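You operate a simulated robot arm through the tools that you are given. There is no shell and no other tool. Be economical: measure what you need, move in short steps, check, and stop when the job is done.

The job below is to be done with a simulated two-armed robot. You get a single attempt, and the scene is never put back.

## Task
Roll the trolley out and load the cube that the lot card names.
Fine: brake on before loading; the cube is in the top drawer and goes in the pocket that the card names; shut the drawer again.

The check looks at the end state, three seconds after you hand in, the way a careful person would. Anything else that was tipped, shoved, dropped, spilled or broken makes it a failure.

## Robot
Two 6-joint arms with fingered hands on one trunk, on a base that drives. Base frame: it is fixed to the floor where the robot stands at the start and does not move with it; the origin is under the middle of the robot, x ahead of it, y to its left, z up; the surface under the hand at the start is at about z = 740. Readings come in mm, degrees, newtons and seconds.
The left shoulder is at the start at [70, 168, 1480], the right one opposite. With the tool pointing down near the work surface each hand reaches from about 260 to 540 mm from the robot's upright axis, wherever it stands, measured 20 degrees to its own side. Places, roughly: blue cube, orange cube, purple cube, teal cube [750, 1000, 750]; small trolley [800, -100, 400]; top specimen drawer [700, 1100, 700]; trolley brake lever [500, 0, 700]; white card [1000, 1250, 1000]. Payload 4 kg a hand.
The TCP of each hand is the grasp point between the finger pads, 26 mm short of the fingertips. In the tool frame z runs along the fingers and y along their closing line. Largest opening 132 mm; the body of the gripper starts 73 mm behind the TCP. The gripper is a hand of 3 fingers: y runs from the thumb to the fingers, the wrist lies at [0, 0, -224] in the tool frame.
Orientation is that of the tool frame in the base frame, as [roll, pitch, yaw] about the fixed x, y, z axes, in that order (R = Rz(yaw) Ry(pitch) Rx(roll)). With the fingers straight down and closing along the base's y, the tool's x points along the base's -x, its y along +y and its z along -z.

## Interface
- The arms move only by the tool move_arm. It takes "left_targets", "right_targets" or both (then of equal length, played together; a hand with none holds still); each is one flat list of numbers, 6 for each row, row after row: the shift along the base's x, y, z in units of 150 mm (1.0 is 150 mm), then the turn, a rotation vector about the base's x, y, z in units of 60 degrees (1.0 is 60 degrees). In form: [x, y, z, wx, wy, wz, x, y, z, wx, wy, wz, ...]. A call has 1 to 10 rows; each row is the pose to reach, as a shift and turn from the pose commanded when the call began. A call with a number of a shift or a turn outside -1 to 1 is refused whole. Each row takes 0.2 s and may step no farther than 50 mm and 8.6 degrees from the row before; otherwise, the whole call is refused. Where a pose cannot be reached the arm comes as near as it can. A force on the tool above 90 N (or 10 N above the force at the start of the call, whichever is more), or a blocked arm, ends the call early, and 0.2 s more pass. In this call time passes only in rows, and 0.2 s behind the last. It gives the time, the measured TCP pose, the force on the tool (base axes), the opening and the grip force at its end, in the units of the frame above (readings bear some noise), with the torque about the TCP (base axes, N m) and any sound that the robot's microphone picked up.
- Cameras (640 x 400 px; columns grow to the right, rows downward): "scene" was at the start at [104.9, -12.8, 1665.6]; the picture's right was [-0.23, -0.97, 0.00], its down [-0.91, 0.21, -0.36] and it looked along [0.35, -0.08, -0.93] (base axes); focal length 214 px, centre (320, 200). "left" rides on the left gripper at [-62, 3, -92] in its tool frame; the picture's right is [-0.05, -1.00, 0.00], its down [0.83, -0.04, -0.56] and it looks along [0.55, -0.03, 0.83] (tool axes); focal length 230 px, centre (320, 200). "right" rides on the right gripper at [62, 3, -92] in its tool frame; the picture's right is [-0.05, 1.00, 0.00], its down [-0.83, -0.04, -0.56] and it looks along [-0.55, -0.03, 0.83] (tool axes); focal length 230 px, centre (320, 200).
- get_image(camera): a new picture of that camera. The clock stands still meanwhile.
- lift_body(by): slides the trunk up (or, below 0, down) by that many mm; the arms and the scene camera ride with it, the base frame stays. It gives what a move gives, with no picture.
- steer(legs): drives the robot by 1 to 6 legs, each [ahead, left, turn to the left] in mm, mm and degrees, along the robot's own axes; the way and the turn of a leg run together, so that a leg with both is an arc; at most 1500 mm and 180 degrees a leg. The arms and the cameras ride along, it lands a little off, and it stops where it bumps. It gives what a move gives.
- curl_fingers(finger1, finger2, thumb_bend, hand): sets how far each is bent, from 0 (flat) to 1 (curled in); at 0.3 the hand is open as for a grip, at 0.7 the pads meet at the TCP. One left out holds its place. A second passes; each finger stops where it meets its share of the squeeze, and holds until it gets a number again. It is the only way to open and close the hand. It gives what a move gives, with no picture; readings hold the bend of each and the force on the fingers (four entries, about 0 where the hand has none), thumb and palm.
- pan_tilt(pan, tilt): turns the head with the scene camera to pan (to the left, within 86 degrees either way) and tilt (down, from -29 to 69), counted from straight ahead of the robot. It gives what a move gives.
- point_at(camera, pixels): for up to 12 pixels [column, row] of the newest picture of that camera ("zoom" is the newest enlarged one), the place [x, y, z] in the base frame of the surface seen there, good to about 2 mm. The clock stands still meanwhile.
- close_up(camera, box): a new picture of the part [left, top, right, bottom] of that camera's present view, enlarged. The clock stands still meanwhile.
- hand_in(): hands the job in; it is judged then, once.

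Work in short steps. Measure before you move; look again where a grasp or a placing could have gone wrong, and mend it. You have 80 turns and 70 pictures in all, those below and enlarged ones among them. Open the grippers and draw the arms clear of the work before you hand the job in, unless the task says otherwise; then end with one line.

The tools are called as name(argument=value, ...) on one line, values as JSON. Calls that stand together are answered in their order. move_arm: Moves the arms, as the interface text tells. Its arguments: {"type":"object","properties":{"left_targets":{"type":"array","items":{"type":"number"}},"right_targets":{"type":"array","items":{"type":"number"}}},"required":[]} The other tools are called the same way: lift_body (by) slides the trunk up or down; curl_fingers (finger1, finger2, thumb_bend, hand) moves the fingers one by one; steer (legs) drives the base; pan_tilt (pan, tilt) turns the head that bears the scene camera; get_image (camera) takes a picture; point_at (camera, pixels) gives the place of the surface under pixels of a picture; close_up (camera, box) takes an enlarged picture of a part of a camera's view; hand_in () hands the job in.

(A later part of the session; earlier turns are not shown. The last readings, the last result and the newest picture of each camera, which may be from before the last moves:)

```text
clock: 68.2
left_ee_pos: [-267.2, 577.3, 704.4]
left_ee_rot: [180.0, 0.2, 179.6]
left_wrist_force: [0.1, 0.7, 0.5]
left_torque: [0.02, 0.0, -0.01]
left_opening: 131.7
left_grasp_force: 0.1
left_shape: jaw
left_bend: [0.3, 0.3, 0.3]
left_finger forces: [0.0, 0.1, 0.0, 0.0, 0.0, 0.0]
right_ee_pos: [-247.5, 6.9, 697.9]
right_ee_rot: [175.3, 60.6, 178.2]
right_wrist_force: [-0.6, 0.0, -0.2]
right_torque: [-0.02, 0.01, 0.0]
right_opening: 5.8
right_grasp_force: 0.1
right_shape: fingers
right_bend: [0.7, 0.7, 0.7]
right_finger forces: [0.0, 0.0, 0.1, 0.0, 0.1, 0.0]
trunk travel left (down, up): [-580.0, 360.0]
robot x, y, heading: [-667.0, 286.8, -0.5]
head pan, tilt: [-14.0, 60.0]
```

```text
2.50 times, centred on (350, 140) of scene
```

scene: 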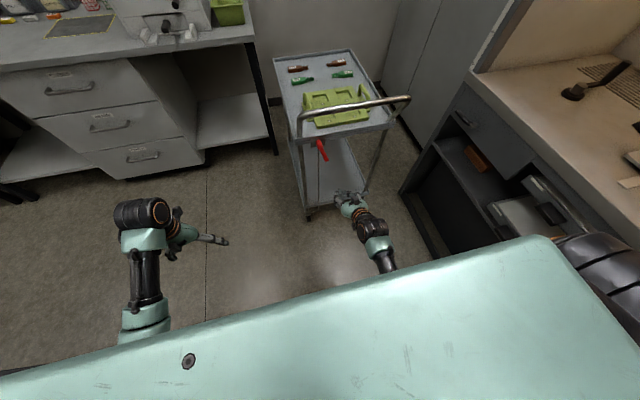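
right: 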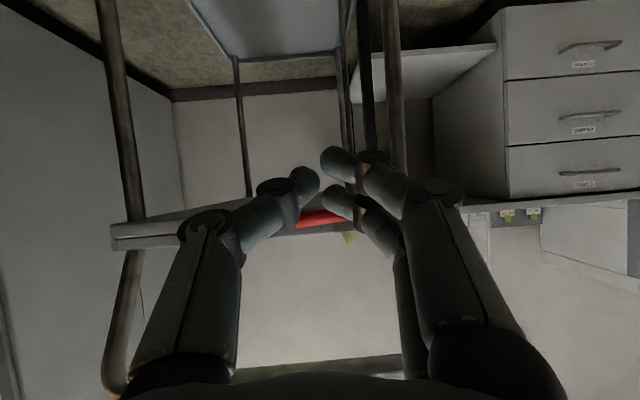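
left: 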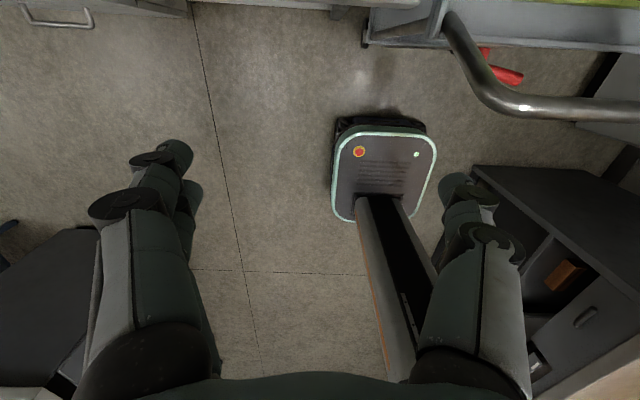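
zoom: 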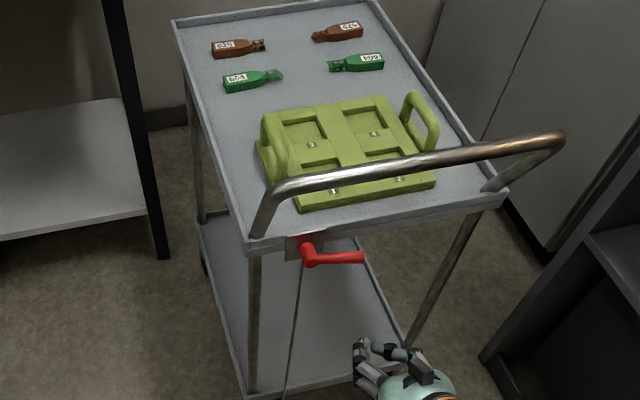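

The lever is back in its original horizontal, braked position; trolley rests ~575 mm out. Next the drawer: I roll the right hand 90° about its axis (to close vertically), drawing the left hand in a bit, then drive toward the drawer.

move_arm(right_targets=[0, 0, 0, 0.123, 0, -0.071, 0, 0, 0, 0.246, 0, -0.142, 0, 0, 0, 0.369, 0, -0.213, 0, 0, 0, 0.492, 0, -0.284, 0, 0, 0, 0.615, 0, -0.355, 0, 0, 0, 0.738, 0, -0.426, 0, 0, 0, 0.861, 0, -0.497], left_targets=[-0.06, 0, 0, 0, 0, 0, -0.12, 0, 0, 0, 0, 0, -0.18, 0, 0, 0, 0, 0, -0.24, 0, 0, 0, 0, 0, -0.3, 0, 0, 0, 0, 0, -0.35, 0, 0, 0, 0, 0, -0.4, 0, 0, 0, 0, 0])

move_arm(right_targets=[0, 0, 0.05, 0.11, 0, -0.063, 0, 0, 0.1, 0.22, 0, -0.126, 0, 0, 0.2, 0.33, 0, -0.19, 0, 0, 0.25, 0.433, 0, -0.25])

steer(legs=[[0, 450, 0], [620, 0, 0], [0, 598, 0]])

pan_tilt(pan=-20, tilt=45)

get_image(camera="scene")

```text
clock: 69.8
left_ee_pos: [-325.9, 577.7, 703.5]
left_ee_rot: [180.0, 0.1, 179.5]
left_wrist_force: [-0.7, 0.3, 0.9]
left_torque: [0.01, 0.03, 0.01]
left_opening: 132.0
left_grasp_force: 0.1
left_shape: jaw
left_bend: [0.3, 0.3, 0.3]
left_finger forces: [0.0, 0.1, 0.1, 0.0, 0.0, 0.0]
right_ee_pos: [-247.8, 9.1, 700.1]
right_ee_rot: [120.3, 25.3, 105.3]
right_wrist_force: [-0.2, 0.1, 0.4]
right_torque: [-0.01, -0.01, 0.0]
right_opening: 6.0
right_grasp_force: 0.0
right_shape: fingers
right_bend: [0.7, 0.7, 0.7]
right_finger forces: [0.0, 0.0, 0.1, 0.0, 0.0, 0.0]
trunk travel left (down, up): [-580.0, 360.0]
robot x, y, heading: [-667.3, 283.9, -0.4]
head pan, tilt: [-14.0, 60.0]
```

```text
clock: 70.8
left_ee_pos: [-326.7, 577.1, 703.4]
left_ee_rot: [-180.0, 0.1, 179.5]
left_wrist_force: [-0.6, -0.5, -0.4]
left_torque: [-0.01, -0.01, 0.0]
left_opening: 131.9
left_grasp_force: 0.0
left_shape: jaw
left_bend: [0.3, 0.3, 0.3]
left_finger forces: [0.0, 0.0, 0.1, 0.0, 0.0, 0.1]
right_ee_pos: [-246.3, 8.7, 737.7]
right_ee_rot: [117.0, -0.3, 89.4]
right_wrist_force: [0.0, 0.2, 0.1]
right_torque: [-0.02, -0.02, 0.01]
right_opening: 5.7
right_grasp_force: 0.0
right_shape: fingers
right_bend: [0.7, 0.7, 0.7]
right_finger forces: [0.0, 0.0, 0.0, 0.1, 0.0, 0.1]
trunk travel left (down, up): [-580.0, 360.0]
robot x, y, heading: [-668.3, 287.9, -0.3]
head pan, tilt: [-14.0, 60.0]
```

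```text
clock: 79.6
left_ee_pos: [295.7, 1636.2, 704.1]
left_ee_rot: [-180.0, 0.2, 180.0]
left_wrist_force: [0.0, 0.6, 0.9]
left_torque: [-0.01, -0.01, 0.02]
left_opening: 131.9
left_grasp_force: 0.0
left_shape: jaw
left_bend: [0.3, 0.3, 0.3]
left_finger forces: [0.1, 0.1, 0.0, 0.1, 0.0, 0.0]
right_ee_pos: [376.4, 1068.1, 737.9]
right_ee_rot: [116.9, -0.2, 89.9]
right_wrist_force: [-0.4, 0.1, 0.5]
right_torque: [-0.01, -0.01, 0.01]
right_opening: 5.9
right_grasp_force: 0.0
right_shape: fingers
right_bend: [0.7, 0.7, 0.7]
right_finger forces: [0.0, 0.0, 0.0, 0.1, 0.1, 0.0]
trunk travel left (down, up): [-580.0, 360.0]
robot x, y, heading: [-38.4, 1347.7, 0.2]
head pan, tilt: [-14.0, 60.0]
```

```text
clock: 80.4
left_ee_pos: [294.6, 1635.7, 704.2]
left_ee_rot: [180.0, 0.1, 179.9]
left_wrist_force: [-0.2, -0.6, -0.7]
left_torque: [0.0, 0.04, 0.02]
left_opening: 132.0
left_grasp_force: 0.0
left_shape: jaw
left_bend: [0.3, 0.3, 0.3]
left_finger forces: [0.0, 0.1, 0.0, 0.1, 0.0, 0.0]
right_ee_pos: [378.1, 1068.5, 737.0]
right_ee_rot: [116.8, -0.3, 89.7]
right_wrist_force: [0.3, -0.8, 0.0]
right_torque: [0.03, 0.02, -0.01]
right_opening: 5.9
right_grasp_force: 0.1
right_shape: fingers
right_bend: [0.7, 0.7, 0.7]
right_finger forces: [0.0, 0.0, 0.1, 0.1, 0.1, 0.0]
trunk travel left (down, up): [-580.0, 360.0]
robot x, y, heading: [-40.4, 1344.1, 0.0]
head pan, tilt: [-20.0, 45.0]
```

```text
20 pictures are left
```

scene: 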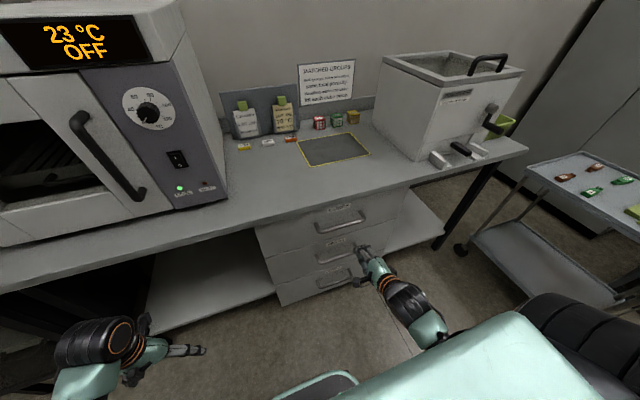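

The hand points forward with vertical closing at [378,1068,737]. I enlarge the cards once more and the drawer handle, and measure the handle.

close_up(camera="scene", box=[226, 85, 306, 155])

close_up(camera="scene", box=[250, 190, 410, 300])

point_at(camera="scene", pixels=[[320, 230], [342, 226], [365, 214], [340, 209], [330, 197], [300, 207], [262, 240], [405, 195], [330, 190]])

```text
5.71 times, centred on (266, 120) of scene
```

zoom: 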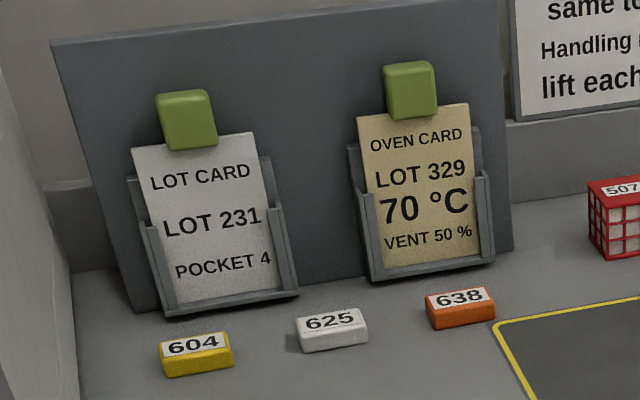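

```text
3.64 times, centred on (330, 245) of scene
```

zoom: 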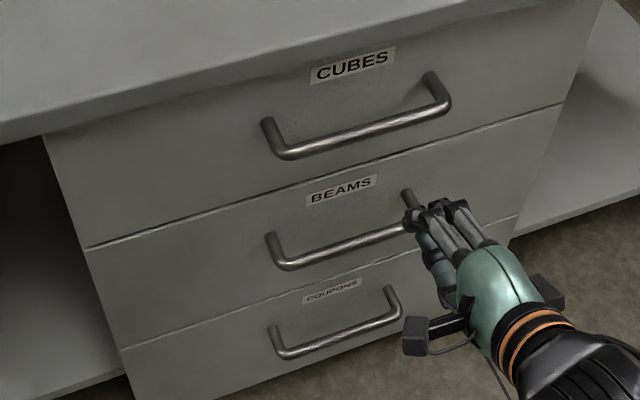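

```text
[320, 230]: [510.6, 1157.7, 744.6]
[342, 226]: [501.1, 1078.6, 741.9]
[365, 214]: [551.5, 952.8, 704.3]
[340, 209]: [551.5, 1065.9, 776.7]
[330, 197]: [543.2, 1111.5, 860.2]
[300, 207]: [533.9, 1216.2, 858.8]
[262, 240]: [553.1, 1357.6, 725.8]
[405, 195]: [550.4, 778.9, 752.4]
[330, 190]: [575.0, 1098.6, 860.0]
```

Lot 231, pocket 4 confirmed; top drawer labelled CUBES, handle at x≈503, y≈1000–1155, z≈738. I half-open the hand and drive ahead to bring the handle between the fingers.

curl_fingers(hand="right", finger1=0.5, finger2=0.5, thumb_bend=0.5)

steer(legs=[[112, 0, 0]])

get_image(camera="right")

```text
clock: 81.4
left_ee_pos: [294.9, 1635.9, 704.6]
left_ee_rot: [-180.0, 0.1, 179.9]
left_wrist_force: [-0.1, -0.9, 0.3]
left_torque: [0.02, -0.01, 0.01]
left_opening: 131.9
left_grasp_force: 0.0
left_shape: jaw
left_bend: [0.3, 0.3, 0.3]
left_finger forces: [0.0, 0.1, 0.1, 0.1, 0.1, 0.1]
right_ee_pos: [376.8, 1067.4, 737.6]
right_ee_rot: [116.8, -0.2, 89.8]
right_wrist_force: [1.2, -0.1, -0.1]
right_torque: [-0.01, -0.03, 0.03]
right_opening: 67.1
right_grasp_force: 0.0
right_shape: fingers
right_bend: [0.5, 0.5, 0.5]
right_finger forces: [0.0, 0.0, 0.0, 0.1, 0.1, 0.0]
trunk travel left (down, up): [-580.0, 360.0]
robot x, y, heading: [-44.6, 1345.2, -0.1]
head pan, tilt: [-20.0, 45.0]
```

```text
clock: 82.6
left_ee_pos: [407.2, 1634.8, 703.5]
left_ee_rot: [-180.0, 0.1, 179.7]
left_wrist_force: [0.5, -0.2, 0.3]
left_torque: [0.01, 0.0, 0.01]
left_opening: 131.5
left_grasp_force: 0.1
left_shape: jaw
left_bend: [0.3, 0.3, 0.3]
left_finger forces: [0.0, 0.1, 0.0, 0.1, 0.0, 0.0]
right_ee_pos: [487.2, 1067.1, 737.0]
right_ee_rot: [117.1, -0.2, 89.8]
right_wrist_force: [0.2, 0.2, -0.6]
right_torque: [-0.01, 0.01, 0.0]
right_opening: 66.9
right_grasp_force: 0.0
right_shape: fingers
right_bend: [0.5, 0.5, 0.5]
right_finger forces: [0.0, 0.0, 0.0, 0.0, 0.0, 0.0]
trunk travel left (down, up): [-580.0, 360.0]
robot x, y, heading: [71.8, 1348.2, -0.1]
head pan, tilt: [-20.0, 45.0]
```

```text
17 pictures are left
```

right: 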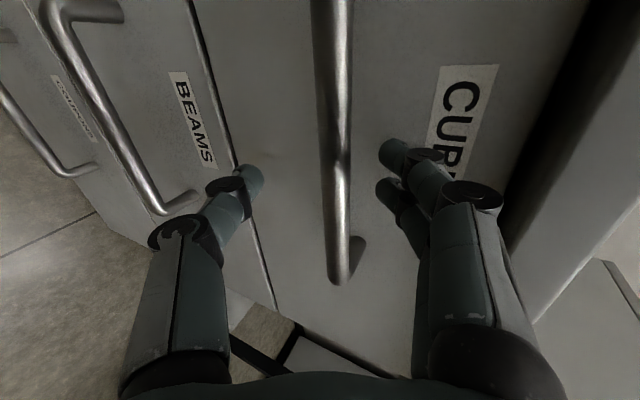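

The handle lies between thumb and fingers. I go 14 mm further, close, and pull gently back.

move_arm(right_targets=[0.06, 0.04, 0, 0, 0, 0, 0.1, 0.08, 0, 0, 0, 0])

curl_fingers(hand="right", finger1=0.8, finger2=0.8, thumb_bend=0.8)

steer(legs=[[-230, 0, 0]])

get_image(camera="scene")

```text
clock: 83.2
left_ee_pos: [406.2, 1635.4, 703.2]
left_ee_rot: [180.0, 0.1, 179.8]
left_wrist_force: [0.0, -0.3, 0.2]
left_torque: [-0.02, 0.0, 0.01]
left_opening: 132.1
left_grasp_force: 0.0
left_shape: jaw
left_bend: [0.3, 0.3, 0.3]
left_finger forces: [0.0, 0.0, 0.0, 0.1, 0.0, 0.0]
right_ee_pos: [502.1, 1080.0, 737.1]
right_ee_rot: [117.0, -0.1, 89.7]
right_wrist_force: [-1.4, -0.3, -0.6]
right_torque: [0.02, 0.01, 0.03]
right_opening: 66.5
right_grasp_force: 0.0
right_shape: fingers
right_bend: [0.51, 0.51, 0.5]
right_finger forces: [0.5, 0.4, 0.1, 0.0, 0.1, 0.0]
trunk travel left (down, up): [-580.0, 360.0]
robot x, y, heading: [69.4, 1339.8, -0.2]
head pan, tilt: [-20.0, 45.0]
```

```text
clock: 84.2
left_ee_pos: [406.6, 1635.9, 704.2]
left_ee_rot: [180.0, 0.0, 179.9]
left_wrist_force: [0.3, 0.1, 1.1]
left_torque: [0.0, 0.01, 0.0]
left_opening: 132.0
left_grasp_force: 0.1
left_shape: jaw
left_bend: [0.3, 0.3, 0.3]
left_finger forces: [0.1, 0.0, 0.0, 0.1, 0.1, 0.0]
right_ee_pos: [504.2, 1078.7, 736.1]
right_ee_rot: [117.1, -0.3, 89.7]
right_wrist_force: [3.3, 0.7, -8.2]
right_torque: [0.03, -0.02, -0.02]
right_opening: 0.0
right_grasp_force: 10.3
right_shape: fingers
right_bend: [0.77, 0.77, 0.74]
right_finger forces: [0.0, 5.7, 0.1, 0.0, 14.5, 0.0]
trunk travel left (down, up): [-580.0, 360.0]
robot x, y, heading: [66.6, 1341.9, -0.2]
head pan, tilt: [-20.0, 45.0]
```

```text
clock: 85.9
left_ee_pos: [176.5, 1635.2, 704.0]
left_ee_rot: [-180.0, 0.1, 179.8]
left_wrist_force: [0.4, -0.8, -0.6]
left_torque: [0.01, -0.03, 0.02]
left_opening: 132.1
left_grasp_force: 0.1
left_shape: jaw
left_bend: [0.3, 0.3, 0.3]
left_finger forces: [0.0, 0.2, 0.0, 0.1, 0.1, 0.1]
right_ee_pos: [273.0, 1079.9, 738.4]
right_ee_rot: [116.9, -0.3, 89.6]
right_wrist_force: [3.4, -0.1, -7.8]
right_torque: [0.02, -0.1, 0.0]
right_opening: 0.0
right_grasp_force: 8.9
right_shape: fingers
right_bend: [0.78, 0.78, 0.75]
right_finger forces: [0.1, 0.0, 0.0, 0.0, 17.9, 0.0]
trunk travel left (down, up): [-580.0, 360.0]
robot x, y, heading: [-163.4, 1346.2, -0.2]
head pan, tilt: [-20.0, 45.0]
```

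```text
16 pictures are left
```

scene: 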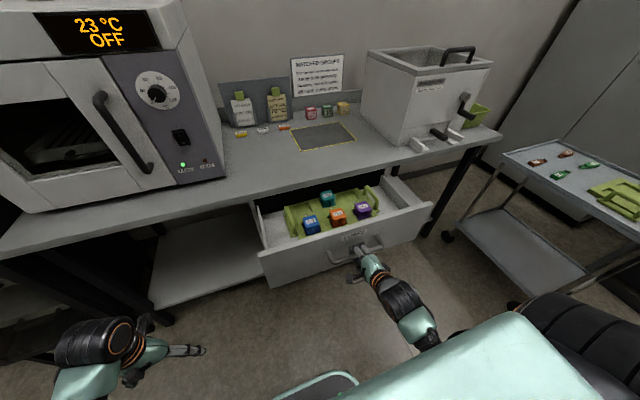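

The drawer is open 230 mm with the cubes visible in a green rack. I enlarge to read their numbers and measure.

close_up(camera="scene", box=[280, 180, 390, 245])

point_at(camera="scene", pixels=[[311, 219], [337, 211], [362, 204], [326, 194], [290, 211], [377, 190], [265, 255], [430, 205]])

```text
5.82 times, centred on (335, 212) of scene
```

zoom: 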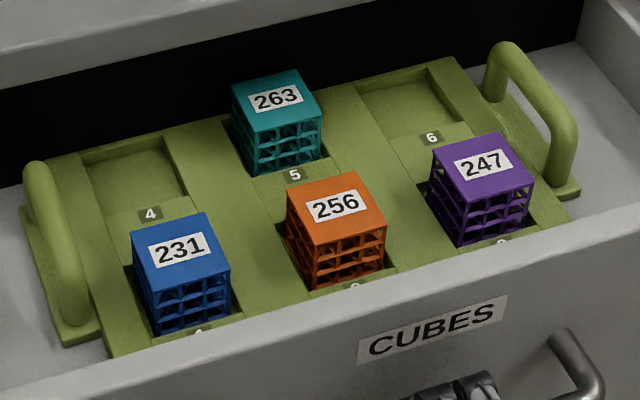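

```text
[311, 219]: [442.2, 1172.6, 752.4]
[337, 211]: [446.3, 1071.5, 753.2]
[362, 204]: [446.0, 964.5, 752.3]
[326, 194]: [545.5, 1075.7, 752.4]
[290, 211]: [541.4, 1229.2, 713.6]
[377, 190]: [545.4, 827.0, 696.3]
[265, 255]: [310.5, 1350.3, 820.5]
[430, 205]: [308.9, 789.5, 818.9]
```

Blue cube is 231. I measure its edges, the rack handle and neighbours in the enlarged picture.

point_at(camera="zoom", pixels=[[133, 228], [200, 215], [230, 262], [150, 282], [180, 248], [55, 200], [75, 270], [42, 168], [290, 200], [100, 320], [215, 240], [190, 330]])

steer(legs=[[-50, 0, 0]])

```text
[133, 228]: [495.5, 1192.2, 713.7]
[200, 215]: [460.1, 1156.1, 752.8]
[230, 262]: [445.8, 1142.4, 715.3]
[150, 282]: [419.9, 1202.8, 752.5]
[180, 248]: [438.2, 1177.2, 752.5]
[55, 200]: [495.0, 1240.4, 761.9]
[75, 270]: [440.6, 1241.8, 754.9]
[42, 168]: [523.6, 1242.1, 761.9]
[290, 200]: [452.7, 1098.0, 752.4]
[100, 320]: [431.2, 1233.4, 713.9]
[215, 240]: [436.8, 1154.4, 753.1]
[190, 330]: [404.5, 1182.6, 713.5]
```

```text
clock: 86.8
left_ee_pos: [126.2, 1636.4, 704.0]
left_ee_rot: [-180.0, 0.1, 179.9]
left_wrist_force: [1.0, 0.2, 0.7]
left_torque: [0.03, -0.02, -0.05]
left_opening: 131.7
left_grasp_force: 0.0
left_shape: jaw
left_bend: [0.3, 0.3, 0.3]
left_finger forces: [0.0, 0.0, 0.0, 0.0, 0.1, 0.0]
right_ee_pos: [224.4, 1080.1, 739.2]
right_ee_rot: [116.9, -0.3, 89.9]
right_wrist_force: [3.5, 0.1, -6.6]
right_torque: [-0.01, -0.17, 0.01]
right_opening: 0.0
right_grasp_force: 3.4
right_shape: fingers
right_bend: [0.78, 0.78, 0.75]
right_finger forces: [0.0, 0.0, 0.0, 0.0, 7.0, 0.1]
trunk travel left (down, up): [-580.0, 360.0]
robot x, y, heading: [-209.4, 1341.5, -0.2]
head pan, tilt: [-20.0, 45.0]
```

The drawer is 280 mm open. I release the handle, back off, tuck the right hand, and turn the left hand +90° about z (closing along x, clear of the rack handle), then raise the trunk.

curl_fingers(hand="right", finger1=0.45, finger2=0.45, thumb_bend=0.45)

steer(legs=[[-95, 0, 0]])

move_arm(right_targets=[-0.13, 0, 0, 0, 0, 0, -0.26, 0, 0, 0, 0, 0, -0.39, 0, 0, 0, 0, 0, -0.52, 0, 0, 0, 0, 0, -0.65, 0, 0, 0, 0, 0, -0.78, 0, 0, 0, 0, 0, -0.9, 0, 0, 0, 0, 0], left_targets=[0.05, 0, 0, 0, 0, 0.142, 0.1, 0, 0, 0, 0, 0.284, 0.15, 0, 0, 0, 0, 0.426, 0.2, 0, 0, 0, 0, 0.568, 0.25, 0, 0, 0, 0, 0.71, 0.3, 0, 0, 0, 0, 0.852, 0.4, 0, 0, 0, 0, 0.994])

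move_arm(left_targets=[0, 0, 0, 0, 0, 0.13, 0, 0, 0, 0, 0, 0.26, 0, 0, 0, 0, 0, 0.39, 0, 0, 0, 0, 0, 0.506])

lift_body(by=220)

```text
clock: 87.8
left_ee_pos: [128.1, 1636.4, 703.9]
left_ee_rot: [-180.0, 0.1, 179.8]
left_wrist_force: [0.9, 0.5, -0.4]
left_torque: [0.02, -0.01, -0.04]
left_opening: 131.6
left_grasp_force: 0.1
left_shape: jaw
left_bend: [0.3, 0.3, 0.3]
left_finger forces: [0.0, 0.1, 0.0, 0.0, 0.1, 0.1]
right_ee_pos: [224.4, 1081.0, 739.5]
right_ee_rot: [116.8, -0.2, 89.8]
right_wrist_force: [0.1, 0.5, 0.0]
right_torque: [-0.04, -0.02, 0.02]
right_opening: 83.9
right_grasp_force: 0.1
right_shape: fingers
right_bend: [0.45, 0.45, 0.45]
right_finger forces: [0.1, 0.0, 0.1, 0.0, 0.1, 0.1]
trunk travel left (down, up): [-580.0, 360.0]
robot x, y, heading: [-207.9, 1347.1, -0.4]
head pan, tilt: [-20.0, 45.0]
```

```text
clock: 89.0
left_ee_pos: [43.5, 1636.3, 703.5]
left_ee_rot: [-180.0, 0.1, 179.9]
left_wrist_force: [0.0, 0.3, 0.5]
left_torque: [-0.01, -0.01, 0.01]
left_opening: 132.0
left_grasp_force: 0.0
left_shape: jaw
left_bend: [0.3, 0.3, 0.3]
left_finger forces: [0.0, 0.0, 0.0, 0.0, 0.0, 0.0]
right_ee_pos: [142.1, 1081.6, 737.3]
right_ee_rot: [116.8, -0.1, 89.8]
right_wrist_force: [0.1, 0.4, -0.7]
right_torque: [0.0, 0.05, -0.01]
right_opening: 84.3
right_grasp_force: 0.1
right_shape: fingers
right_bend: [0.45, 0.45, 0.45]
right_finger forces: [0.1, 0.0, 0.1, 0.0, 0.0, 0.1]
trunk travel left (down, up): [-580.0, 360.0]
robot x, y, heading: [-293.1, 1343.4, -0.0]
head pan, tilt: [-20.0, 45.0]
stopped in leg 1: the robot was blocked; the commanded pose is now the measured one
```

```text
clock: 90.7
left_ee_pos: [103.4, 1636.6, 702.9]
left_ee_rot: [180.0, 0.1, -120.3]
left_wrist_force: [0.2, 1.1, 0.3]
left_torque: [0.02, 0.03, 0.01]
left_opening: 132.0
left_grasp_force: 0.1
left_shape: jaw
left_bend: [0.3, 0.3, 0.3]
left_finger forces: [0.0, 0.0, 0.0, 0.1, 0.0, 0.0]
right_ee_pos: [5.9, 1082.3, 736.4]
right_ee_rot: [116.8, -0.2, 89.8]
right_wrist_force: [-0.4, -0.9, 0.2]
right_torque: [0.01, 0.02, 0.02]
right_opening: 84.3
right_grasp_force: 0.0
right_shape: fingers
right_bend: [0.45, 0.45, 0.45]
right_finger forces: [0.0, 0.0, 0.0, 0.0, 0.0, 0.0]
trunk travel left (down, up): [-580.0, 360.0]
robot x, y, heading: [-293.2, 1339.1, -0.1]
head pan, tilt: [-20.0, 45.0]
```

```text
clock: 91.7
left_ee_pos: [97.0, 1560.6, 706.2]
left_ee_rot: [-179.4, 2.5, -92.2]
left_wrist_force: [-0.7, -0.1, 0.3]
left_torque: [0.03, 0.01, 0.0]
left_opening: 132.2
left_grasp_force: 0.1
left_shape: jaw
left_bend: [0.3, 0.3, 0.3]
left_finger forces: [0.0, 0.0, 0.0, 0.0, 0.0, 0.0]
left hand out of reach, approached as far as the arm can: row 3, 4
right_ee_pos: [6.1, 1080.9, 736.3]
right_ee_rot: [116.7, -0.4, 89.8]
right_wrist_force: [0.1, -0.6, 1.0]
right_torque: [0.0, 0.01, -0.02]
right_opening: 84.3
right_grasp_force: 0.1
right_shape: fingers
right_bend: [0.45, 0.45, 0.45]
right_finger forces: [0.0, 0.0, 0.0, 0.1, 0.1, 0.0]
trunk travel left (down, up): [-580.0, 360.0]
robot x, y, heading: [-293.0, 1346.5, 0.1]
head pan, tilt: [-20.0, 45.0]
```

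```text
clock: 94.0
left_ee_pos: [97.7, 1561.3, 924.4]
left_ee_rot: [-179.6, 2.5, -92.2]
left_wrist_force: [-0.2, 0.7, -0.4]
left_torque: [-0.01, 0.04, 0.03]
left_opening: 131.9
left_grasp_force: 0.1
left_shape: jaw
left_bend: [0.3, 0.3, 0.3]
left_finger forces: [0.0, 0.0, 0.0, 0.1, 0.1, 0.0]
right_ee_pos: [5.9, 1082.5, 957.3]
right_ee_rot: [116.7, -0.2, 89.8]
right_wrist_force: [0.3, 0.5, 0.4]
right_torque: [0.01, -0.02, 0.03]
right_opening: 84.4
right_grasp_force: 0.0
right_shape: fingers
right_bend: [0.45, 0.45, 0.45]
right_finger forces: [0.0, 0.1, 0.1, 0.1, 0.0, 0.0]
trunk travel left (down, up): [-800.0, 140.0]
robot x, y, heading: [-291.5, 1346.3, -0.3]
head pan, tilt: [-20.0, 45.0]
```

The base lightly touched the bench behind; now at x=-291. Left hand points down at yaw -92. I drive right 386 mm, then ahead in two parts to bring the left hand above the blue cube.

steer(legs=[[20, 0, 0], [0, -386, 0], [230, 0, 0]])

get_image(camera="left")

```text
clock: 98.1
left_ee_pos: [349.7, 1184.7, 925.7]
left_ee_rot: [-179.3, 2.3, -92.2]
left_wrist_force: [0.0, -0.1, -0.6]
left_torque: [0.01, -0.02, 0.03]
left_opening: 132.0
left_grasp_force: 0.0
left_shape: jaw
left_bend: [0.3, 0.3, 0.3]
left_finger forces: [0.0, 0.0, 0.0, 0.0, 0.0, 0.0]
right_ee_pos: [258.7, 703.7, 957.1]
right_ee_rot: [116.8, -0.3, 90.0]
right_wrist_force: [-0.7, 0.3, 0.1]
right_torque: [-0.02, -0.01, 0.0]
right_opening: 84.4
right_grasp_force: 0.0
right_shape: fingers
right_bend: [0.45, 0.45, 0.45]
right_finger forces: [0.0, 0.1, 0.1, 0.1, 0.1, 0.0]
trunk travel left (down, up): [-800.0, 140.0]
robot x, y, heading: [-42.8, 964.7, -0.1]
head pan, tilt: [-20.0, 45.0]
```

```text
14 pictures are left
```

left: 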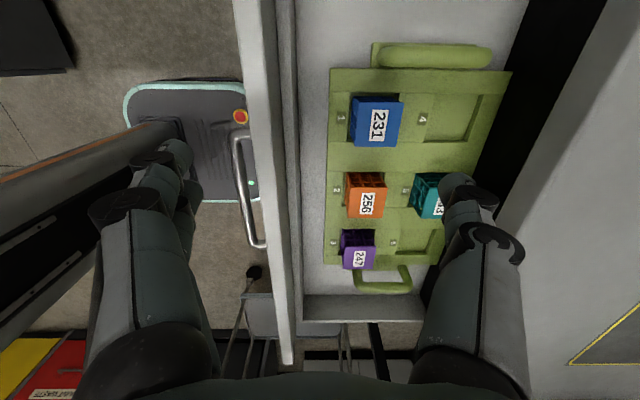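

The blue cube 231 is at (377,123). I measure its top corners.

point_at(camera="left", pixels=[[357, 103], [400, 103], [398, 143], [355, 143], [378, 125], [422, 120], [430, 55], [440, 125]])

```text
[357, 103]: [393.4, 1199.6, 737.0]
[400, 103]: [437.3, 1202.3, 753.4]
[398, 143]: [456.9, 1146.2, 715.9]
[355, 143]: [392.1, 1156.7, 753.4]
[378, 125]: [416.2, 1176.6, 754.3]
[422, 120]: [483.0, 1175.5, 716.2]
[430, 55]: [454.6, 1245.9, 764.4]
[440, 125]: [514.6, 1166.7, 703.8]
```

Cube centre ≈[415,1178], top z 753, ~50 mm wide. I move above it and down to z≈790, correcting the small tilt, and check.

move_arm(left_targets=[0.15, -0.02, 0, -0.01, 0, 0.01, 0.3, -0.045, 0, -0.02, 0, 0.02, 0.435, -0.045, -0.15, -0.038, 0, 0.037, 0.435, -0.045, -0.35, -0.038, 0, 0.037, 0.435, -0.045, -0.6, -0.038, 0, 0.037, 0.435, -0.045, -0.85, -0.038, 0, 0.037])

get_image(camera="left")

point_at(camera="left", pixels=[[320, 150], [330, 130], [320, 180]])

```text
clock: 99.5
left_ee_pos: [400.5, 1182.8, 808.6]
left_ee_rot: [-179.2, 0.9, -97.6]
left_wrist_force: [0.5, -0.2, -0.1]
left_torque: [-0.02, -0.03, 0.01]
left_opening: 131.9
left_grasp_force: 0.0
left_shape: jaw
left_bend: [0.3, 0.25, 0.3]
left_finger forces: [0.0, 0.1, 0.0, 0.0, 0.1, 0.0]
left hand out of reach, approached as far as the arm can: row 1, 2, 3, 4, 5, 6
right_ee_pos: [258.8, 700.9, 956.9]
right_ee_rot: [116.8, -0.4, 89.9]
right_wrist_force: [-0.2, -0.1, 0.3]
right_torque: [0.02, -0.03, -0.02]
right_opening: 84.3
right_grasp_force: 0.0
right_shape: fingers
right_bend: [0.45, 0.45, 0.45]
right_finger forces: [0.1, 0.0, 0.0, 0.0, 0.1, 0.0]
trunk travel left (down, up): [-800.0, 140.0]
robot x, y, heading: [-42.1, 964.7, 0.1]
head pan, tilt: [-20.0, 45.0]
```

```text
13 pictures are left
```

left: 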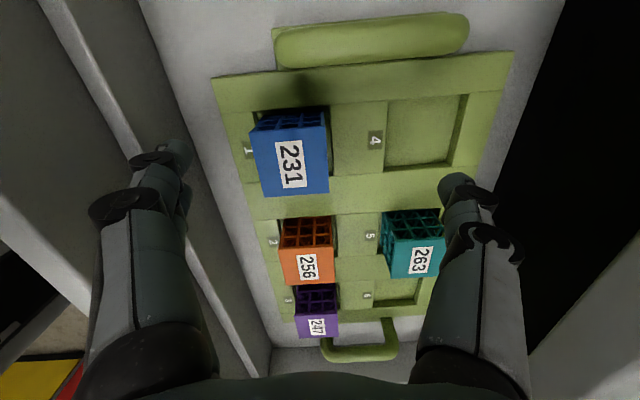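

```text
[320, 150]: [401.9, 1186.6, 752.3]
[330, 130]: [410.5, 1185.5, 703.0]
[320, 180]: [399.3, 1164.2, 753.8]
```

The left arm hits its limit at this offset (yaw -97.6). Its mirror pose worked at 180 mm to the side, so I shift the base left 35 mm and bring the hand back over the cube.

steer(legs=[[8, 36, 0]])

move_arm(left_targets=[0.0, -0.13, 0, 0, 0, 0.06, 0.04, -0.26, 0, 0, 0, 0.12])

```text
clock: 100.4
left_ee_pos: [410.6, 1217.6, 809.8]
left_ee_rot: [-179.2, 0.9, -97.5]
left_wrist_force: [-0.5, -0.4, 0.5]
left_torque: [0.03, 0.01, 0.02]
left_opening: 132.0
left_grasp_force: 0.1
left_shape: jaw
left_bend: [0.3, 0.3, 0.3]
left_finger forces: [0.0, 0.1, 0.2, 0.0, 0.0, 0.0]
right_ee_pos: [266.4, 733.4, 955.7]
right_ee_rot: [116.8, -0.4, 89.9]
right_wrist_force: [-0.5, -0.4, -0.7]
right_torque: [-0.01, 0.0, 0.05]
right_opening: 84.3
right_grasp_force: 0.2
right_shape: fingers
right_bend: [0.45, 0.45, 0.45]
right_finger forces: [0.0, 0.0, 0.0, 0.1, 0.1, 0.0]
trunk travel left (down, up): [-800.0, 140.0]
robot x, y, heading: [-31.0, 1000.3, 0.0]
head pan, tilt: [-20.0, 45.0]
```

```text
clock: 101.0
left_ee_pos: [401.8, 1197.5, 821.2]
left_ee_rot: [-179.1, 1.2, -96.8]
left_wrist_force: [0.2, 0.1, -0.6]
left_torque: [0.03, -0.01, 0.01]
left_opening: 132.2
left_grasp_force: 0.0
left_shape: jaw
left_bend: [0.3, 0.3, 0.3]
left_finger forces: [0.1, 0.1, 0.0, 0.1, 0.1, 0.0]
left hand out of reach, approached as far as the arm can: row 1, 2
right_ee_pos: [267.2, 737.9, 956.2]
right_ee_rot: [116.9, -0.3, 89.9]
right_wrist_force: [-0.3, 0.6, -0.1]
right_torque: [0.05, -0.03, 0.04]
right_opening: 84.2
right_grasp_force: 0.0
right_shape: fingers
right_bend: [0.45, 0.45, 0.45]
right_finger forces: [0.1, 0.1, 0.1, 0.0, 0.1, 0.0]
trunk travel left (down, up): [-800.0, 140.0]
robot x, y, heading: [-36.0, 1000.1, -0.3]
head pan, tilt: [-20.0, 45.0]
```

The left wrist can't take this yaw, but the right arm can (it did at 454/-190). I raise the trunk 120, tuck the left hand, turn the right hand to point straight down (closing along x), then drive left so the right hand comes over the cube.

lift_body(by=120)

move_arm(right_targets=[0, 0, 0, 0, 0.142, 0, 0, 0, 0, 0, 0.284, 0, 0, 0, 0, 0, 0.426, 0, 0, 0, 0, 0, 0.568, 0, 0, 0, 0, 0, 0.71, 0, 0, 0, 0, 0, 0.852, 0, 0, 0, 0, 0, 0.994, 0], left_targets=[-0.1, 0.05, 0, 0, 0, -0.1, -0.2, 0.1, 0, 0, 0, -0.2, -0.3, 0.2, 0, 0, 0, -0.3, -0.4, 0.3, 0, 0, 0, -0.4, -0.5, 0.3, 0, 0, 0, -0.5, -0.55, 0.3, 0, 0, 0, -0.5, -0.6, 0.3, 0, 0, 0, -0.5])

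steer(legs=[[0, 358, 0]])

curl_fingers(hand="right", finger1=0.35, finger2=0.35, thumb_bend=0.35)

```text
clock: 102.5
left_ee_pos: [402.1, 1199.3, 939.2]
left_ee_rot: [-179.1, 1.0, -96.9]
left_wrist_force: [-0.3, -0.1, 0.7]
left_torque: [-0.01, -0.03, -0.01]
left_opening: 131.9
left_grasp_force: 0.0
left_shape: jaw
left_bend: [0.3, 0.3, 0.3]
left_finger forces: [0.0, 0.0, 0.0, 0.0, 0.0, 0.0]
right_ee_pos: [267.3, 737.9, 1077.0]
right_ee_rot: [116.9, -0.2, 90.0]
right_wrist_force: [0.6, -0.2, -0.1]
right_torque: [0.01, 0.0, 0.0]
right_opening: 83.9
right_grasp_force: 0.1
right_shape: fingers
right_bend: [0.45, 0.45, 0.45]
right_finger forces: [0.0, 0.1, 0.0, 0.0, 0.0, 0.1]
trunk travel left (down, up): [-920.0, 20.0]
robot x, y, heading: [-35.5, 1000.0, -0.1]
head pan, tilt: [-20.0, 45.0]
```

```text
clock: 104.1
left_ee_pos: [312.5, 1245.8, 939.6]
left_ee_rot: [-179.0, 1.0, -127.0]
left_wrist_force: [0.2, 0.1, 0.5]
left_torque: [-0.02, 0.01, 0.03]
left_opening: 132.0
left_grasp_force: 0.0
left_shape: jaw
left_bend: [0.3, 0.3, 0.3]
left_finger forces: [0.0, 0.0, 0.1, 0.0, 0.1, 0.0]
right_ee_pos: [267.8, 737.2, 1075.0]
right_ee_rot: [176.6, -0.2, 89.7]
right_wrist_force: [-0.6, -0.4, -0.3]
right_torque: [0.02, -0.01, 0.03]
right_opening: 84.2
right_grasp_force: 0.1
right_shape: fingers
right_bend: [0.45, 0.45, 0.45]
right_finger forces: [0.1, 0.0, 0.0, 0.0, 0.1, 0.0]
right hand out of reach, approached as far as the arm can: row 3, 4, 5
trunk travel left (down, up): [-920.0, 20.0]
robot x, y, heading: [-32.6, 997.8, 0.1]
head pan, tilt: [-20.0, 45.0]
```

```text
clock: 106.4
left_ee_pos: [314.8, 1598.9, 940.8]
left_ee_rot: [-179.1, 1.2, -127.2]
left_wrist_force: [0.0, -0.1, -0.6]
left_torque: [0.01, 0.01, 0.0]
left_opening: 132.0
left_grasp_force: 0.1
left_shape: jaw
left_bend: [0.3, 0.3, 0.3]
left_finger forces: [0.0, 0.0, 0.0, 0.1, 0.0, 0.0]
right_ee_pos: [266.2, 1090.6, 1074.5]
right_ee_rot: [176.4, -0.3, 89.5]
right_wrist_force: [-0.2, 0.3, 0.2]
right_torque: [0.04, 0.02, 0.01]
right_opening: 84.6
right_grasp_force: 0.1
right_shape: fingers
right_bend: [0.45, 0.45, 0.45]
right_finger forces: [0.0, 0.0, 0.0, 0.0, 0.0, 0.1]
trunk travel left (down, up): [-920.0, 20.0]
robot x, y, heading: [-31.9, 1356.8, -0.4]
head pan, tilt: [-20.0, 45.0]
```

```text
clock: 107.4
left_ee_pos: [313.8, 1601.5, 939.4]
left_ee_rot: [-179.0, 1.1, -127.2]
left_wrist_force: [0.1, -0.2, -0.4]
left_torque: [-0.03, 0.03, 0.0]
left_opening: 132.2
left_grasp_force: 0.1
left_shape: jaw
left_bend: [0.3, 0.3, 0.3]
left_finger forces: [0.0, 0.0, 0.0, 0.1, 0.0, 0.0]
right_ee_pos: [265.4, 1092.7, 1074.3]
right_ee_rot: [176.4, -0.2, 89.5]
right_wrist_force: [0.5, -0.9, 0.3]
right_torque: [-0.01, 0.01, 0.0]
right_opening: 117.7
right_grasp_force: 0.0
right_shape: fingers
right_bend: [0.35, 0.35, 0.35]
right_finger forces: [0.1, 0.0, 0.0, 0.0, 0.1, 0.1]
trunk travel left (down, up): [-920.0, 20.0]
robot x, y, heading: [-31.5, 1355.6, -0.1]
head pan, tilt: [-20.0, 45.0]
```

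I extend the right hand over the cube: +150 x, +85 y, and down to z≈925, fixing the last 3.5° tilt.

move_arm(right_targets=[0.17, 0.1, 0, 0, 0.03, 0, 0.34, 0.2, 0, 0, 0.06, 0, 0.5, 0.3, 0, 0, 0.06, 0, 0.67, 0.4, 0, 0, 0.06, 0, 0.84, 0.5, -0.1, 0, 0.06, 0, 1.0, 0.567, -0.3, 0, 0.06, 0, 1.0, 0.567, -0.6, 0, 0.06, 0, 1.0, 0.567, -0.9, 0, 0.06, 0])

get_image(camera="right")

```text
clock: 109.2
left_ee_pos: [314.5, 1600.4, 940.2]
left_ee_rot: [-179.1, 1.1, -127.2]
left_wrist_force: [0.2, 0.2, 1.2]
left_torque: [0.01, 0.0, -0.02]
left_opening: 131.9
left_grasp_force: 0.0
left_shape: jaw
left_bend: [0.3, 0.3, 0.3]
left_finger forces: [0.0, 0.0, 0.0, 0.0, 0.0, 0.1]
right_ee_pos: [414.8, 1179.5, 942.1]
right_ee_rot: [179.9, -0.3, 89.4]
right_wrist_force: [-0.2, 0.1, 0.0]
right_torque: [0.02, 0.01, 0.06]
right_opening: 117.9
right_grasp_force: 0.1
right_shape: fingers
right_bend: [0.35, 0.35, 0.35]
right_finger forces: [0.0, 0.0, 0.0, 0.0, 0.0, 0.1]
right hand out of reach, approached as far as the arm can: row 1, 2, 3, 4, 5
trunk travel left (down, up): [-920.0, 20.0]
robot x, y, heading: [-33.9, 1358.3, -0.4]
head pan, tilt: [-20.0, 45.0]
```

```text
12 pictures are left
```

right: 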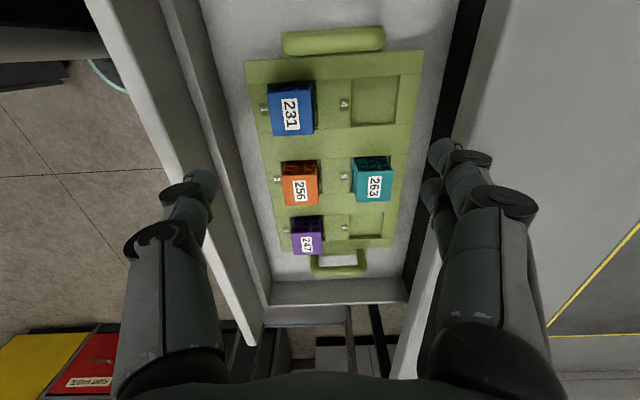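

Pose reached exactly. I re-measure the cube's top corners in this view.

point_at(camera="right", pixels=[[271, 99], [308, 97], [311, 130], [275, 132], [292, 115], [292, 99], [292, 132], [272, 115], [311, 115]])

```text
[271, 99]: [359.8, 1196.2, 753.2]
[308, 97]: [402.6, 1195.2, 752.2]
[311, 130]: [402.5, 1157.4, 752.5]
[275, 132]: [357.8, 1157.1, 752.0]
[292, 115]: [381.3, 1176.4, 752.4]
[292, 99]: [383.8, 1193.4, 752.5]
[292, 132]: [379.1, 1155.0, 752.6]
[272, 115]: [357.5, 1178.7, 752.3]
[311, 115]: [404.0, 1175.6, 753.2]
```

The drawer seems to have slid: cube centre is now ≈[381,1176]. I shift there, descend to z≈815, and look again.

move_arm(right_targets=[-0.12, -0.02, 0, 0, 0, 0.01, -0.227, -0.02, 0, 0, 0, 0.01, -0.227, -0.02, -0.3, 0, 0, 0.01, -0.227, -0.02, -0.6, 0, 0, 0.01, -0.227, -0.02, -0.85, 0, 0, 0.01])

get_image(camera="right")

```text
clock: 110.4
left_ee_pos: [315.4, 1600.4, 939.7]
left_ee_rot: [-179.0, 1.1, -127.2]
left_wrist_force: [-1.2, 0.2, 0.3]
left_torque: [-0.04, 0.0, 0.0]
left_opening: 132.0
left_grasp_force: 0.0
left_shape: jaw
left_bend: [0.3, 0.3, 0.3]
left_finger forces: [0.0, 0.0, 0.0, 0.0, 0.0, 0.1]
right_ee_pos: [382.7, 1174.3, 813.6]
right_ee_rot: [-180.0, -0.1, 90.1]
right_wrist_force: [0.5, 0.2, -0.3]
right_torque: [-0.01, -0.03, 0.01]
right_opening: 118.1
right_grasp_force: 0.0
right_shape: fingers
right_bend: [0.35, 0.35, 0.35]
right_finger forces: [0.1, 0.0, 0.0, 0.0, 0.1, 0.0]
trunk travel left (down, up): [-920.0, 20.0]
robot x, y, heading: [-32.2, 1356.5, -0.4]
head pan, tilt: [-20.0, 45.0]
```

```text
11 pictures are left
```

right: 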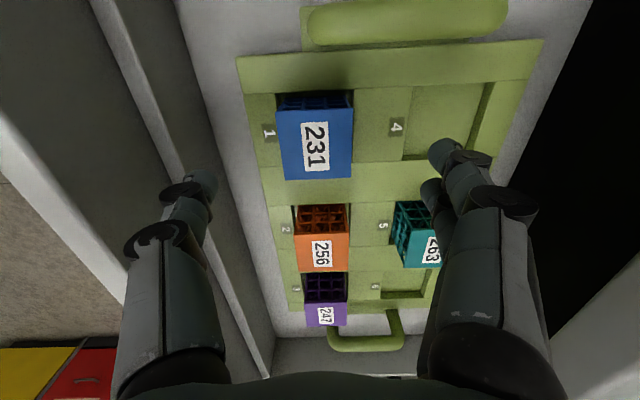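

The cube is centred between thumb and fingers. I confirm its position before the last descent.

point_at(camera="right", pixels=[[283, 140], [348, 140], [316, 114], [316, 175], [400, 215], [440, 190], [440, 150]])

```text
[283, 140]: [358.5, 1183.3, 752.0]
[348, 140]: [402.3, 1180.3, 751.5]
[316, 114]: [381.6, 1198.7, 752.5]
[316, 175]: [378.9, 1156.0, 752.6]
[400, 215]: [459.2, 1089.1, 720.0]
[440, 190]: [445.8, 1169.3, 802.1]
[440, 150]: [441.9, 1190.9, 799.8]
```

The drawer is steady; cube centre [380,1177]. I descend to z≈742 and close on it.

move_arm(right_targets=[-0.015, 0.02, -0.16, 0, 0, 0, -0.015, 0.02, -0.32, 0, 0, 0, -0.015, 0.02, -0.475, 0, 0, 0])

curl_fingers(hand="right", finger1=0.62, finger2=0.62, thumb_bend=0.62)

```text
clock: 111.2
left_ee_pos: [313.9, 1601.4, 940.6]
left_ee_rot: [-178.9, 1.2, -127.2]
left_wrist_force: [0.1, 0.2, 0.0]
left_torque: [-0.03, 0.02, 0.0]
left_opening: 132.1
left_grasp_force: 0.1
left_shape: jaw
left_bend: [0.3, 0.3, 0.3]
left_finger forces: [0.1, 0.0, 0.1, 0.0, 0.1, 0.1]
right_ee_pos: [381.0, 1178.2, 742.4]
right_ee_rot: [179.9, -0.2, 90.1]
right_wrist_force: [-0.8, 0.3, 3.4]
right_torque: [-0.06, -0.17, 0.0]
right_opening: 117.9
right_grasp_force: 2.0
right_shape: fingers
right_bend: [0.35, 0.35, 0.35]
right_finger forces: [1.5, 1.7, 0.1, 0.0, 0.0, 0.1]
trunk travel left (down, up): [-920.0, 20.0]
robot x, y, heading: [-31.6, 1359.4, -0.2]
head pan, tilt: [-20.0, 45.0]
```

```text
clock: 112.2
left_ee_pos: [310.0, 1602.2, 941.6]
left_ee_rot: [-178.8, 1.1, -127.2]
left_wrist_force: [-0.5, -0.3, 0.0]
left_torque: [0.01, 0.01, 0.03]
left_opening: 131.8
left_grasp_force: 0.2
left_shape: jaw
left_bend: [0.3, 0.3, 0.3]
left_finger forces: [0.0, 0.1, 0.1, 0.0, 0.0, 0.0]
right_ee_pos: [380.3, 1179.0, 746.8]
right_ee_rot: [179.4, 0.1, 90.1]
right_wrist_force: [-3.1, -3.7, 56.3]
right_torque: [-0.37, 2.39, 0.1]
right_opening: 49.5
right_grasp_force: 32.8
right_shape: fingers
right_bend: [0.58, 0.58, 0.61]
right_finger forces: [3.5, 3.5, 0.0, 0.0, 59.0, 0.1]
trunk travel left (down, up): [-920.0, 20.0]
robot x, y, heading: [-32.3, 1358.0, -0.4]
head pan, tilt: [-20.0, 45.0]
```

Opening 49.5 on the cube, but the fingertips press on the rack (56 N up). I ease open, raise 8 mm and close again.

curl_fingers(hand="right", finger1=0.5, finger2=0.5, thumb_bend=0.5)

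move_arm(right_targets=[0, 0, 0.07, 0, 0, 0])

curl_fingers(hand="right", finger1=0.62, finger2=0.62, thumb_bend=0.62)

```text
clock: 113.2
left_ee_pos: [308.7, 1602.2, 941.4]
left_ee_rot: [-178.6, 1.3, -127.1]
left_wrist_force: [-0.3, -0.9, -0.2]
left_torque: [-0.01, 0.01, -0.01]
left_opening: 132.0
left_grasp_force: 0.1
left_shape: jaw
left_bend: [0.3, 0.3, 0.3]
left_finger forces: [0.0, 0.0, 0.0, 0.0, 0.0, 0.1]
right_ee_pos: [381.4, 1179.8, 746.7]
right_ee_rot: [179.2, 0.1, 90.1]
right_wrist_force: [-3.3, -4.7, 60.1]
right_torque: [-0.51, 1.95, 0.14]
right_opening: 52.9
right_grasp_force: 32.0
right_shape: fingers
right_bend: [0.54, 0.54, 0.57]
right_finger forces: [3.7, 4.1, 0.0, 0.0, 56.3, 0.1]
trunk travel left (down, up): [-920.0, 20.0]
robot x, y, heading: [-27.6, 1352.9, -0.5]
head pan, tilt: [-20.0, 45.0]
```

```text
clock: 113.6
left_ee_pos: [314.8, 1600.5, 939.4]
left_ee_rot: [-179.2, 1.0, -127.2]
left_wrist_force: [-1.0, 1.3, -0.4]
left_torque: [-0.03, -0.03, 0.01]
left_opening: 132.0
left_grasp_force: 0.1
left_shape: jaw
left_bend: [0.3, 0.3, 0.3]
left_finger forces: [0.0, 0.0, 0.0, 0.0, 0.0, 0.0]
right_ee_pos: [378.1, 1178.4, 747.8]
right_ee_rot: [-179.6, -0.3, 90.1]
right_wrist_force: [0.0, -0.6, 0.1]
right_torque: [0.01, 0.04, 0.01]
right_opening: 67.2
right_grasp_force: 0.1
right_shape: fingers
right_bend: [0.5, 0.5, 0.5]
right_finger forces: [0.1, 0.0, 0.0, 0.0, 0.0, 0.0]
trunk travel left (down, up): [-920.0, 20.0]
robot x, y, heading: [-33.5, 1355.8, 0.1]
head pan, tilt: [-20.0, 45.0]
```

```text
clock: 114.6
left_ee_pos: [314.6, 1601.4, 940.9]
left_ee_rot: [-178.9, 1.0, -127.2]
left_wrist_force: [0.0, 0.8, -0.1]
left_torque: [-0.03, 0.01, 0.02]
left_opening: 132.0
left_grasp_force: 0.0
left_shape: jaw
left_bend: [0.3, 0.3, 0.3]
left_finger forces: [0.1, 0.0, 0.0, 0.1, 0.0, 0.1]
right_ee_pos: [380.1, 1178.3, 752.0]
right_ee_rot: [180.0, -0.1, 90.1]
right_wrist_force: [-0.4, 0.7, -0.4]
right_torque: [0.01, 0.01, 0.04]
right_opening: 48.9
right_grasp_force: 8.3
right_shape: fingers
right_bend: [0.56, 0.56, 0.58]
right_finger forces: [4.1, 4.2, 0.0, 0.1, 8.2, 0.0]
trunk travel left (down, up): [-920.0, 20.0]
robot x, y, heading: [-35.6, 1355.3, -0.1]
head pan, tilt: [-20.0, 45.0]
```

Clean grip now (8 N, no side load). I firm it a little and lift straight up.

curl_fingers(hand="right", finger1=0.66, finger2=0.66, thumb_bend=0.66)

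move_arm(right_targets=[0, 0, 0.1, 0, 0, 0, 0, 0, 0.3, 0, 0, 0, 0, 0, 0.6, 0, 0, 0, 0, 0, 0.9, 0, 0, 0, 0, 0, 1.0, 0, 0, 0])

get_image(camera="right")

```text
clock: 115.6
left_ee_pos: [314.2, 1600.5, 940.4]
left_ee_rot: [-179.0, 1.0, -127.2]
left_wrist_force: [-0.2, 0.2, 0.4]
left_torque: [0.03, -0.01, 0.01]
left_opening: 131.8
left_grasp_force: 0.0
left_shape: jaw
left_bend: [0.3, 0.3, 0.3]
left_finger forces: [0.0, 0.0, 0.0, 0.0, 0.1, 0.0]
right_ee_pos: [379.0, 1178.4, 752.8]
right_ee_rot: [-180.0, -0.1, 90.1]
right_wrist_force: [-0.5, -1.0, -1.2]
right_torque: [-0.04, 0.0, -0.02]
right_opening: 47.8
right_grasp_force: 13.7
right_shape: fingers
right_bend: [0.57, 0.57, 0.6]
right_finger forces: [6.8, 6.8, 0.1, 0.0, 13.6, 0.0]
trunk travel left (down, up): [-920.0, 20.0]
robot x, y, heading: [-31.3, 1357.4, -0.4]
head pan, tilt: [-20.0, 45.0]
```

```text
clock: 116.8
left_ee_pos: [314.0, 1600.4, 940.0]
left_ee_rot: [-179.0, 1.1, -127.2]
left_wrist_force: [-0.3, -0.2, 0.1]
left_torque: [-0.02, -0.01, 0.02]
left_opening: 132.0
left_grasp_force: 0.1
left_shape: jaw
left_bend: [0.3, 0.3, 0.3]
left_finger forces: [0.1, 0.0, 0.0, 0.0, 0.1, 0.0]
right_ee_pos: [379.6, 1177.9, 899.8]
right_ee_rot: [-180.0, -0.1, 90.1]
right_wrist_force: [0.4, 0.1, -1.0]
right_torque: [0.01, 0.0, 0.0]
right_opening: 47.6
right_grasp_force: 14.0
right_shape: fingers
right_bend: [0.57, 0.57, 0.6]
right_finger forces: [6.8, 6.8, 0.1, 0.0, 13.6, 0.1]
trunk travel left (down, up): [-920.0, 20.0]
robot x, y, heading: [-33.1, 1356.5, -0.3]
head pan, tilt: [-20.0, 45.0]
```

```text
10 pictures are left
```

right: 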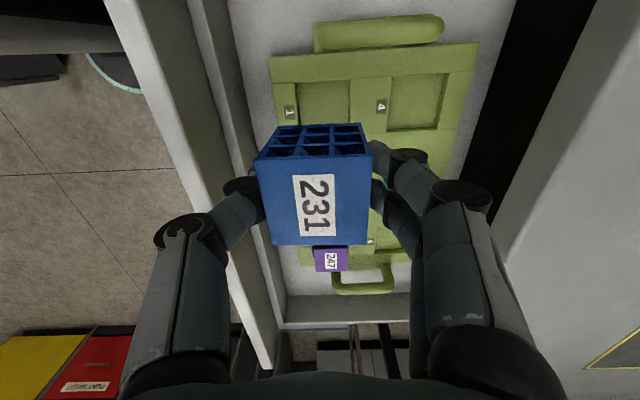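

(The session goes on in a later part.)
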